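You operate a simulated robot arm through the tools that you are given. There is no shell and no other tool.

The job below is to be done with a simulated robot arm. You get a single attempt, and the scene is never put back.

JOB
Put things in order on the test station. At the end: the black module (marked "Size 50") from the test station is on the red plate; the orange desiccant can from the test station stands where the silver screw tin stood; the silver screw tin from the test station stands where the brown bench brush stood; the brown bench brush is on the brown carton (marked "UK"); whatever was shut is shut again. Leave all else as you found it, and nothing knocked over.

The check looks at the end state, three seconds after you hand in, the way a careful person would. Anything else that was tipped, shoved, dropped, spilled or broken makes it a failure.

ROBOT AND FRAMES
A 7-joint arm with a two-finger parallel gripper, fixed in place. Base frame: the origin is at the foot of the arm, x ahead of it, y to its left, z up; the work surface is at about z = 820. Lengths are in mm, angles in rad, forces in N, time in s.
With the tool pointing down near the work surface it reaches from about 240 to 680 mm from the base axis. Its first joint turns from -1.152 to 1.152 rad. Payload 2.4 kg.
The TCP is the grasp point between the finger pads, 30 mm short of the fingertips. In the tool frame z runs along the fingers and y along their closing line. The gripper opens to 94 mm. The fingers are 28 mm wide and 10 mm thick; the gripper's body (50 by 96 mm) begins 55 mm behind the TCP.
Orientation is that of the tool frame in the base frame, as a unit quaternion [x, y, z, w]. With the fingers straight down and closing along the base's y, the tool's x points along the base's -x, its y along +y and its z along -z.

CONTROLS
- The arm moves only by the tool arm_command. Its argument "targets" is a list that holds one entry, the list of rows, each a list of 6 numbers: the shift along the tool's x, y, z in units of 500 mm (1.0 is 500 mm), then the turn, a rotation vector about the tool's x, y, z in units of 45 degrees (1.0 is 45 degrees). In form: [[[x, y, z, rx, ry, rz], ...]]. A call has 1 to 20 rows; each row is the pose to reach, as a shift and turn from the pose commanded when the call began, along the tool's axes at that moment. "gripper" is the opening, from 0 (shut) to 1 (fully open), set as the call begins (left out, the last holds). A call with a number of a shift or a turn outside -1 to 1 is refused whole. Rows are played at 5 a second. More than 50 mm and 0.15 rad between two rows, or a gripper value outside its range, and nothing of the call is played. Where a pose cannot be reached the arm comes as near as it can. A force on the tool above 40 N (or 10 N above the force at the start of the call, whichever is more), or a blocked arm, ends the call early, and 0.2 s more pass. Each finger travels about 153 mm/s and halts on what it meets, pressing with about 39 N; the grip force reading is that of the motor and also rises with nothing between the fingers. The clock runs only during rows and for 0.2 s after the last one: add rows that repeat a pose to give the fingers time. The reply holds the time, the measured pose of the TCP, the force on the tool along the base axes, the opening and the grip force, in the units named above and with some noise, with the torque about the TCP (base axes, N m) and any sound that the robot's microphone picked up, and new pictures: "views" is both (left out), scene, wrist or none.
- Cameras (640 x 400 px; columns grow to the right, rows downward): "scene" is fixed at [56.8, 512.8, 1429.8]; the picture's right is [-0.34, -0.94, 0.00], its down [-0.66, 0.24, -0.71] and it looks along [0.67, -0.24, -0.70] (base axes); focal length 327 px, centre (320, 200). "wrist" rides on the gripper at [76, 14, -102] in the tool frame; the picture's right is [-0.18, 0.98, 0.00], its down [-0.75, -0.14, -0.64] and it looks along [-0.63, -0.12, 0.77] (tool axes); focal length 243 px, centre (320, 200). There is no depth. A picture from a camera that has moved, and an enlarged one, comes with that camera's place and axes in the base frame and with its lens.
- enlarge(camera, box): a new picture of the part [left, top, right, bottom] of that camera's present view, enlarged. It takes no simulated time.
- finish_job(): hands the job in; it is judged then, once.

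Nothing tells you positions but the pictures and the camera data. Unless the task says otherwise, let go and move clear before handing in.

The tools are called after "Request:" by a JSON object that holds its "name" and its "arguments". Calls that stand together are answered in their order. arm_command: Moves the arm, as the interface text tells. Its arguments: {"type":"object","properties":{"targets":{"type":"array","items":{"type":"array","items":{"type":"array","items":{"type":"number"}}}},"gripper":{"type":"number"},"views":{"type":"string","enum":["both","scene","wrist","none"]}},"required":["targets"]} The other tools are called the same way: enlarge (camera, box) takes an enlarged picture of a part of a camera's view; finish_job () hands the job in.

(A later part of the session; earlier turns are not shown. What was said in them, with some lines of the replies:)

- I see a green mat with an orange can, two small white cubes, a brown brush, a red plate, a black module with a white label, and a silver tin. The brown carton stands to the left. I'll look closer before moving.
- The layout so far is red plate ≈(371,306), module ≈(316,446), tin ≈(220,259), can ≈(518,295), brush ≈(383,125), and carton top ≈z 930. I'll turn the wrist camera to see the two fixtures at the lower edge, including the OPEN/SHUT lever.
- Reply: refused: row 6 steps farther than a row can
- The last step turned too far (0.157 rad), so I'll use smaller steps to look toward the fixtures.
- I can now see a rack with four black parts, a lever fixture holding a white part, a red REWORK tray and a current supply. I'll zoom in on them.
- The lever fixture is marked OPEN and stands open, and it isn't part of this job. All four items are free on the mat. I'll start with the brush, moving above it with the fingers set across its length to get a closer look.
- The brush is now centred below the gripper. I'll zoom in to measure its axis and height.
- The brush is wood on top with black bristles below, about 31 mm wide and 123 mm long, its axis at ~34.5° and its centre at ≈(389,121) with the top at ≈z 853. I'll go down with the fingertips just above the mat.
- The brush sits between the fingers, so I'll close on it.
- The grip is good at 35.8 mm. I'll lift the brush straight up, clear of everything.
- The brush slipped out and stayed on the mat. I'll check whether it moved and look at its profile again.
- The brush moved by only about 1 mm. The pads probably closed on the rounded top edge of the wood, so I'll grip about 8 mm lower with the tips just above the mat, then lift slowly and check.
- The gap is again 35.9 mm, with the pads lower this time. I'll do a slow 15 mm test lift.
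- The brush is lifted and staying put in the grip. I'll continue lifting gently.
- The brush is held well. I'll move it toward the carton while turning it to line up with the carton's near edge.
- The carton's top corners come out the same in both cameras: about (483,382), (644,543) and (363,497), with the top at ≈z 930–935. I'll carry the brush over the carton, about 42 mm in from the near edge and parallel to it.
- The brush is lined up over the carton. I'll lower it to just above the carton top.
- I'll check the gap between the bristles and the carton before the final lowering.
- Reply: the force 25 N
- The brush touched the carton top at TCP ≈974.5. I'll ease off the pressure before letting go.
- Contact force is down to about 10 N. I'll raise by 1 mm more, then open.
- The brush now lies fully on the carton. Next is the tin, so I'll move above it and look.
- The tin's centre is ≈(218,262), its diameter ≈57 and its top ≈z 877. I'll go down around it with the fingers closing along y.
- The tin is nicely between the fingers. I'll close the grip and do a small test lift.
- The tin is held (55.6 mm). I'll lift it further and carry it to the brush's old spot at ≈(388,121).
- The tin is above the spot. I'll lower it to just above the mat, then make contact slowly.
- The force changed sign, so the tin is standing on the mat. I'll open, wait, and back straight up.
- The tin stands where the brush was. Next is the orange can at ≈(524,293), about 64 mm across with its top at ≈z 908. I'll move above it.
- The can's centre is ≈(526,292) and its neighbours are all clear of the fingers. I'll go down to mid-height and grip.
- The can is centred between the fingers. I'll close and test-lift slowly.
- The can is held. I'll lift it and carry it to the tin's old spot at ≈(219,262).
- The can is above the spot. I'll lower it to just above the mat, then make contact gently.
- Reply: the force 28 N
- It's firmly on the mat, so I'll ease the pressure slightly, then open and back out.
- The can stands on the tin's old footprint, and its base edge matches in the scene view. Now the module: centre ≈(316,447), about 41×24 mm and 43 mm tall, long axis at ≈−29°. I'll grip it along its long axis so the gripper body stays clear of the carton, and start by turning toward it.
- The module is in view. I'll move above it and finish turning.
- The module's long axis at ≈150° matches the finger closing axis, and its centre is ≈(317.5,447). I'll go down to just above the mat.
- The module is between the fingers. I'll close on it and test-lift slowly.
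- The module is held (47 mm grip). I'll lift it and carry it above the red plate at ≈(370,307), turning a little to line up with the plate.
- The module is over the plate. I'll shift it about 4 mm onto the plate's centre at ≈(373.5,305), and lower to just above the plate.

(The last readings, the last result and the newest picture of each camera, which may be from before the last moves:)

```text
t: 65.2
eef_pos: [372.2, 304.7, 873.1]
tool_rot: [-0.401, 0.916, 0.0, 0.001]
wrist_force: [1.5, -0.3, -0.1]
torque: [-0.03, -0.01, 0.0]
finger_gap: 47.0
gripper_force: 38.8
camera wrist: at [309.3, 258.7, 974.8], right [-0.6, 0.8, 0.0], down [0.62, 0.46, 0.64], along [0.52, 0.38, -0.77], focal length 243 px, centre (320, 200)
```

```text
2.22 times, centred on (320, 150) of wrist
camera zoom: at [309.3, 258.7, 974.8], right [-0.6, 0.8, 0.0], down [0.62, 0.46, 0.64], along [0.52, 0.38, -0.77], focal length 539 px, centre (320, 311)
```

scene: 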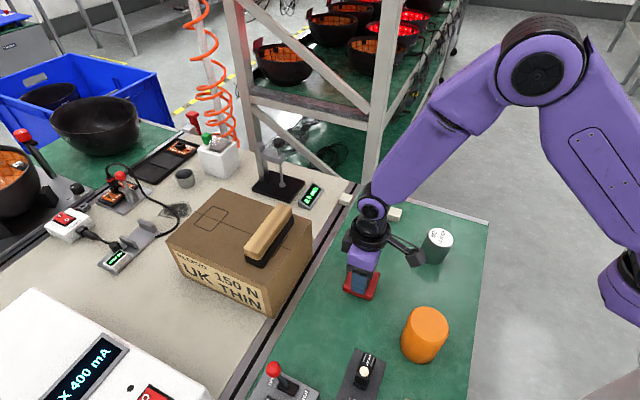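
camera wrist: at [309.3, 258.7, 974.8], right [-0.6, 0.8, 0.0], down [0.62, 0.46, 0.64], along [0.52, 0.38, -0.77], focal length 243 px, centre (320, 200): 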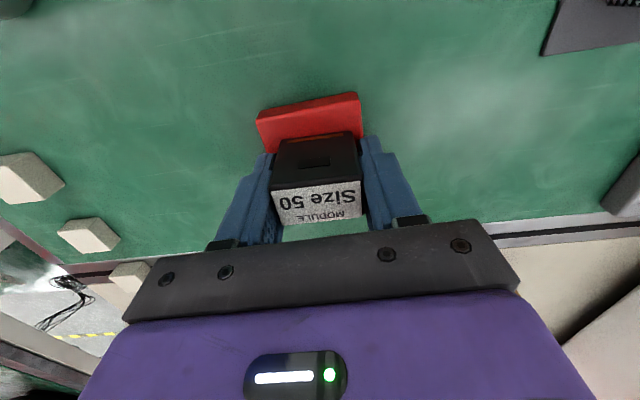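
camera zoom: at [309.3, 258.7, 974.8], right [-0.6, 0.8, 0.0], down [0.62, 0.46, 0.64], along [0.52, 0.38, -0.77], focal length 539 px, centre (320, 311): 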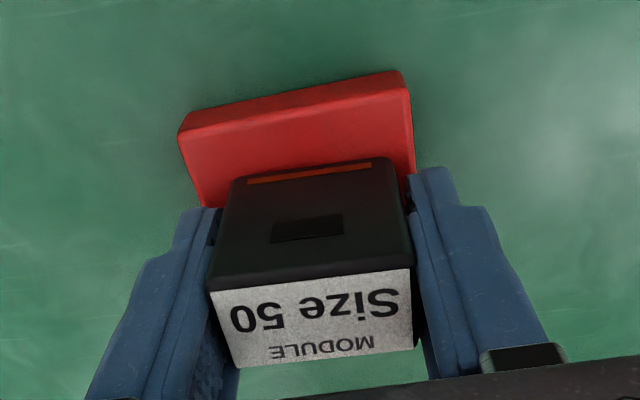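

The module is nearly centred on the plate, so I'll nudge it about 2.5 mm sideways and lower gently to contact.

Request:
{"name": "arm_command", "arguments": {"targets": [[[0, -0.003, 0.003, 0, 0, 0], [0, -0.005, 0.006, 0, 0, 0], [0, -0.005, 0.008, 0, 0, 0], [0, -0.005, 0.008, 0, 0, 0]]], "gripper": 0.0, "views": "none"}}

Request:
{"name": "arm_command", "arguments": {"targets": [[[0, 0, 0.001, 0, 0, 0], [0, 0, 0.002, 0, 0, 0], [0, 0, 0.002, 0, 0, 0]]], "gripper": 0.0, "views": "none"}}

Request:
{"name": "arm_command", "arguments": {"targets": [[[0, 0, 0.001, 0, 0, 0], [0, 0, 0.002, 0, 0, 0], [0, 0, 0.002, 0, 0, 0]]], "gripper": 0.0, "views": "scene"}}

Request:
{"name": "enlarge", "arguments": {"camera": "scene", "box": [300, 220, 430, 320]}}

```text
t: 66.2
eef_pos: [374.7, 304.3, 868.3]
tool_rot: [-0.401, 0.916, 0.001, 0.003]
wrist_force: [-5.9, 2.3, 34.5]
torque: [-0.13, 0.23, -0.07]
finger_gap: 47.4
gripper_force: 38.8
```

```text
t: 67.0
eef_pos: [376.3, 304.0, 868.0]
tool_rot: [-0.399, 0.917, 0.0, 0.003]
wrist_force: [0.4, 5.4, 32.5]
torque: [-0.07, 0.12, -0.02]
finger_gap: 47.2
gripper_force: 38.8
```

```text
t: 67.9
eef_pos: [375.3, 303.7, 867.0]
tool_rot: [-0.401, 0.916, 0.001, 0.001]
wrist_force: [-2.8, -0.5, 11.9]
torque: [-0.14, 0.15, 0.0]
finger_gap: 47.3
gripper_force: 39.3
stopped in row 3: the force on the tool passed its limit at 43 N (the readings are from after the stop); the commanded pose is now the measured one
```

scene: 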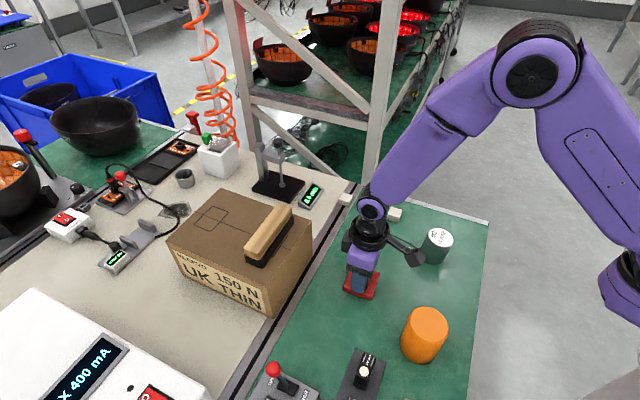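

```text
4.00 times, centred on (365, 270) of scene
camera zoom: at [56.6, 512.7, 1429.9], right [-0.34, -0.94, 0.0], down [-0.66, 0.24, -0.71], along [0.67, -0.24, -0.7], focal length 1309 px, centre (140, -80)
```

zoom: 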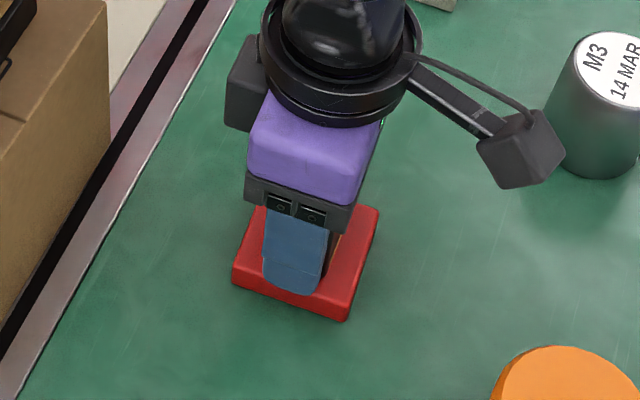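

It's in contact and the plate hasn't moved. I'll relieve the pressure a little before releasing.

Request:
{"name": "arm_command", "arguments": {"targets": [[[0, 0, -0.001, 0, 0, 0], [0, 0, -0.0015, 0, 0, 0], [0, 0, -0.0015, 0, 0, 0]]], "gripper": 0.0, "views": "wrist"}}

```text
t: 68.7
eef_pos: [375.0, 303.5, 866.9]
tool_rot: [-0.4, 0.916, 0.001, 0.001]
wrist_force: [0.5, 0.8, 3.9]
torque: [-0.01, 0.03, 0.0]
finger_gap: 47.3
gripper_force: 38.6
camera wrist: at [312.6, 257.4, 970.5], right [-0.6, 0.8, 0.0], down [0.61, 0.45, 0.64], along [0.52, 0.38, -0.76], focal length 243 px, centre (320, 200)
```

wrist: 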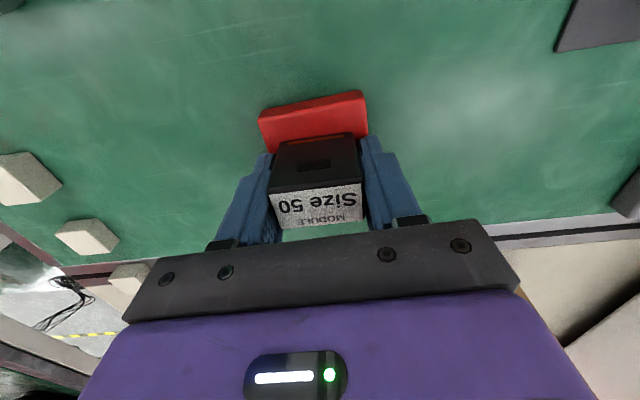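

Only about 4 N of contact is left. I'll open and rise straight up.

Request:
{"name": "arm_command", "arguments": {"targets": [[[0, 0, 0, 0, 0, 0], [0, 0, 0, 0, 0, 0], [0, 0, 0, 0, 0, 0], [0, 0, -0.02, 0, 0, 0], [0, 0, -0.07, 0, 0, 0], [0, 0, -0.15, 0, 0, 0], [0, 0, -0.23, 0, 0, 0], [0, 0, -0.31, 0, 0, 0], [0, 0, -0.31, 0, 0, 0]]], "gripper": 0.8, "views": "both"}}

Request:
{"name": "enlarge", "arguments": {"camera": "scene", "box": [300, 220, 430, 320]}}

Request:
{"name": "enlarge", "arguments": {"camera": "wrist", "box": [200, 0, 440, 200]}}

```text
t: 70.7
eef_pos: [375.3, 303.8, 1026.7]
tool_rot: [-0.4, 0.916, 0.0, 0.001]
wrist_force: [0.1, -0.8, 0.0]
torque: [-0.02, 0.03, 0.05]
finger_gap: 75.3
gripper_force: 0.1
camera wrist: at [311.8, 258.0, 1127.8], right [-0.6, 0.8, 0.0], down [0.61, 0.46, 0.64], along [0.52, 0.38, -0.77], focal length 243 px, centre (320, 200)
```

scene: 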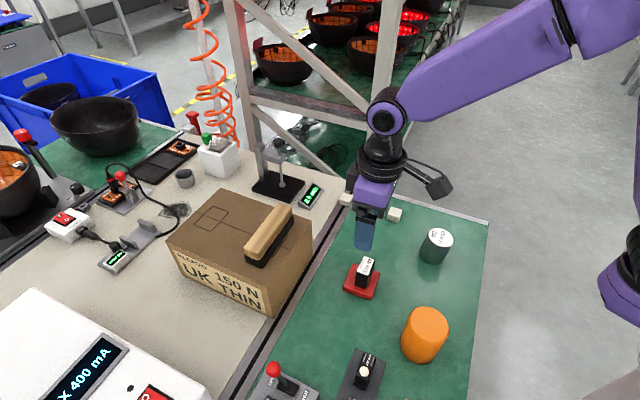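
wrist: 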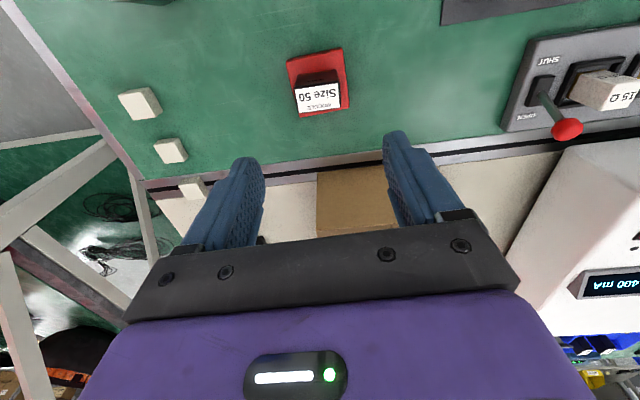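

```text
4.00 times, centred on (365, 270) of scene
camera zoom: at [56.8, 512.8, 1429.8], right [-0.34, -0.94, 0.0], down [-0.66, 0.24, -0.71], along [0.67, -0.24, -0.7], focal length 1309 px, centre (140, -80)
```

zoom: 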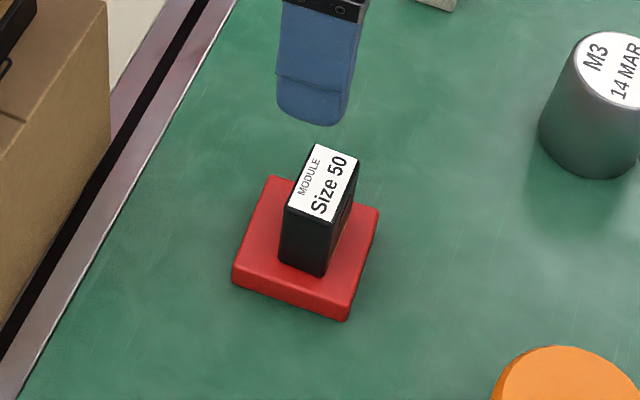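

```text
2.00 times, centred on (320, 100) of wrist
camera zoom: at [311.8, 258.0, 1127.8], right [-0.6, 0.8, 0.0], down [0.61, 0.46, 0.64], along [0.52, 0.38, -0.77], focal length 485 px, centre (320, 400)
```

zoom: 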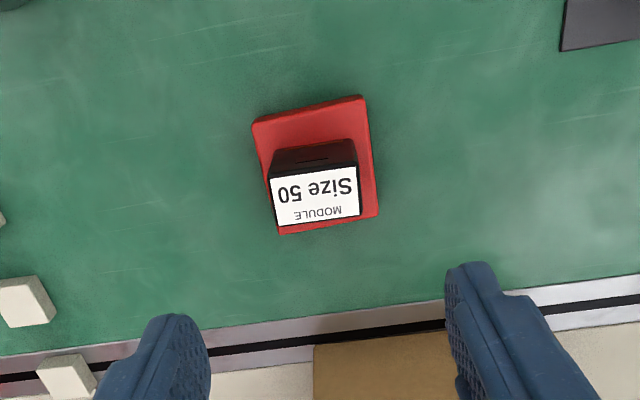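

The module stands centred on the red plate. I'll move the arm up and clear, then check the whole scene before handing in.

Request:
{"name": "arm_command", "arguments": {"targets": [[[0.02, 0, -0.08, 0, 0, 0], [0.04, 0, -0.16, 0, 0, 0], [0.06, 0, -0.24, 0, 0, 0], [0.08, 0, -0.3, 0, 0, 0], [0.08, 0, -0.3, 0, 0, 0]]], "gripper": 0.8, "views": "both"}}

Request:
{"name": "enlarge", "arguments": {"camera": "scene", "box": [160, 160, 340, 320]}}

Request:
{"name": "enlarge", "arguments": {"camera": "scene", "box": [260, 190, 500, 400]}}

Request:
{"name": "enlarge", "arguments": {"camera": "wrist", "box": [60, 0, 640, 200]}}

```text
t: 71.9
eef_pos: [347.6, 274.3, 1171.9]
tool_rot: [-0.4, 0.917, 0.001, 0.0]
wrist_force: [0.5, -0.4, 0.3]
torque: [-0.02, 0.02, 0.01]
finger_gap: 75.1
gripper_force: 0.1
camera wrist: at [285.1, 229.2, 1274.7], right [-0.6, 0.8, 0.0], down [0.61, 0.46, 0.64], along [0.52, 0.38, -0.77], focal length 243 px, centre (320, 200)
```

scene: 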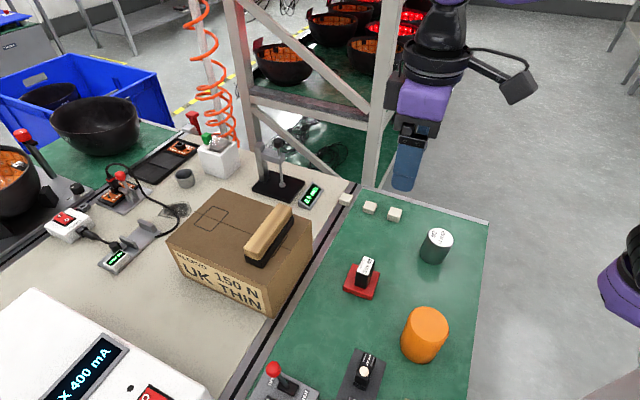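
wrist: 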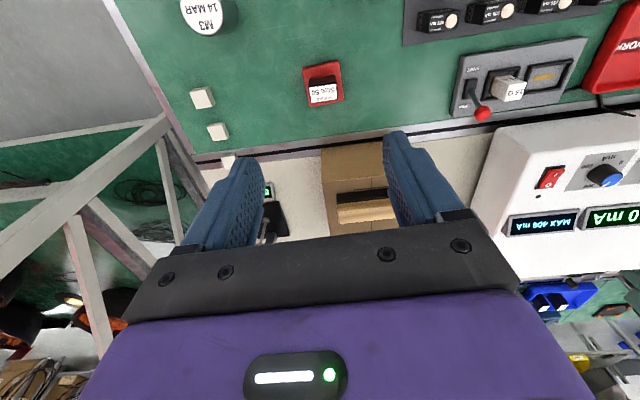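

```text
2.50 times, centred on (250, 240) of scene
camera zoom: at [56.8, 512.8, 1429.8], right [-0.34, -0.94, 0.0], down [-0.66, 0.24, -0.71], along [0.67, -0.24, -0.7], focal length 818 px, centre (495, 100)
```

zoom: 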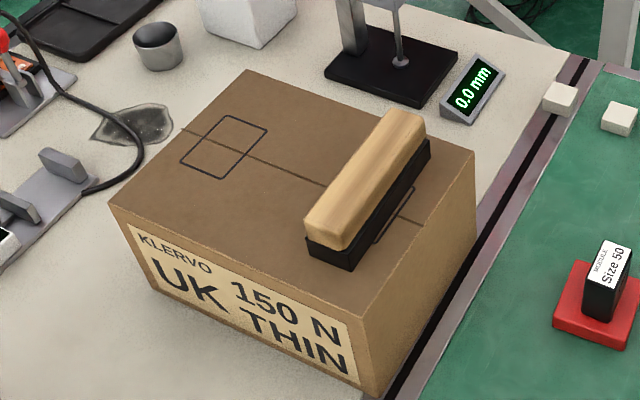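

```text
1.90 times, centred on (380, 295) of scene
camera zoom: at [56.8, 512.8, 1429.8], right [-0.34, -0.94, 0.0], down [-0.66, 0.24, -0.71], along [0.67, -0.24, -0.7], focal length 623 px, centre (206, 19)
```

zoom: 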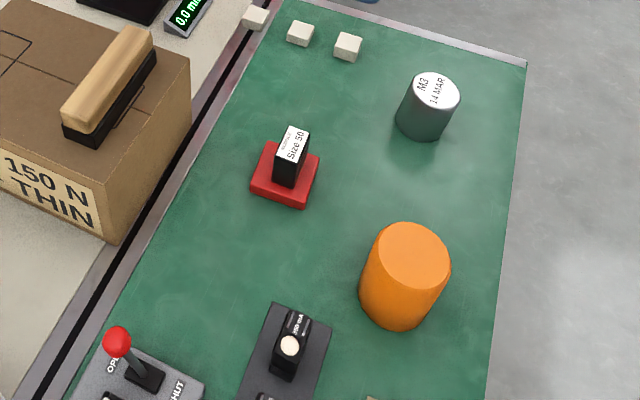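

```text
1.10 times, centred on (350, 100) of wrist
camera zoom: at [285.1, 229.2, 1274.7], right [-0.6, 0.8, 0.0], down [0.61, 0.46, 0.64], along [0.52, 0.38, -0.77], focal length 268 px, centre (287, 310)
```

zoom: 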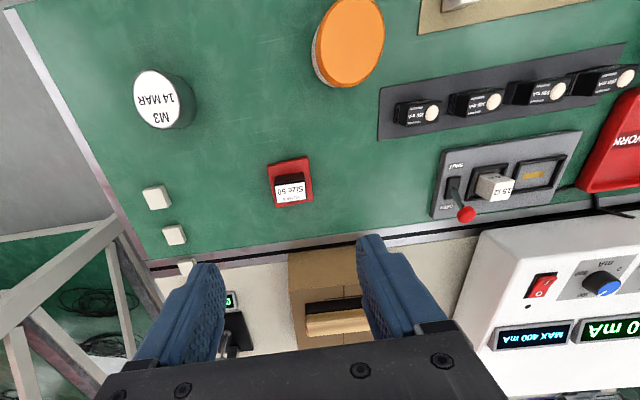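

The brush is on the carton, the tin stands where the brush was, and the can stands where the tin was. The module is on the red plate. The lever is still open as I found it, nothing is tipped, and the gripper is empty and clear. I'm handing in.

Request:
{"name": "finish_job", "arguments": {}}

```text
The job is handed in.
```

All four items are where the job asked, and I've handed it in; I haven't seen the check's result.

- **Brush:** it lies fully on the brown "UK" carton, about 40 mm in from the near edge. My first grip slipped off its rounded wooden top and nudged it about 1 mm on the mat; the second, lower grip held.
- **Tin:** it stands where the brush was.
- **Can:** it stands where the tin was, with its base lined up with the tin's old edge in the scene picture.
- **Module:** it stands upright near the centre of the red plate. As I set it down, the force briefly reached 43 N and stopped the arm, but the plate did not move.

I opened nothing, so nothing needed shutting again; the lever fixture was open at the start and still is. In the last pictures nothing is tipped and everything else looks as it was. The gripper is empty and clear of the table.
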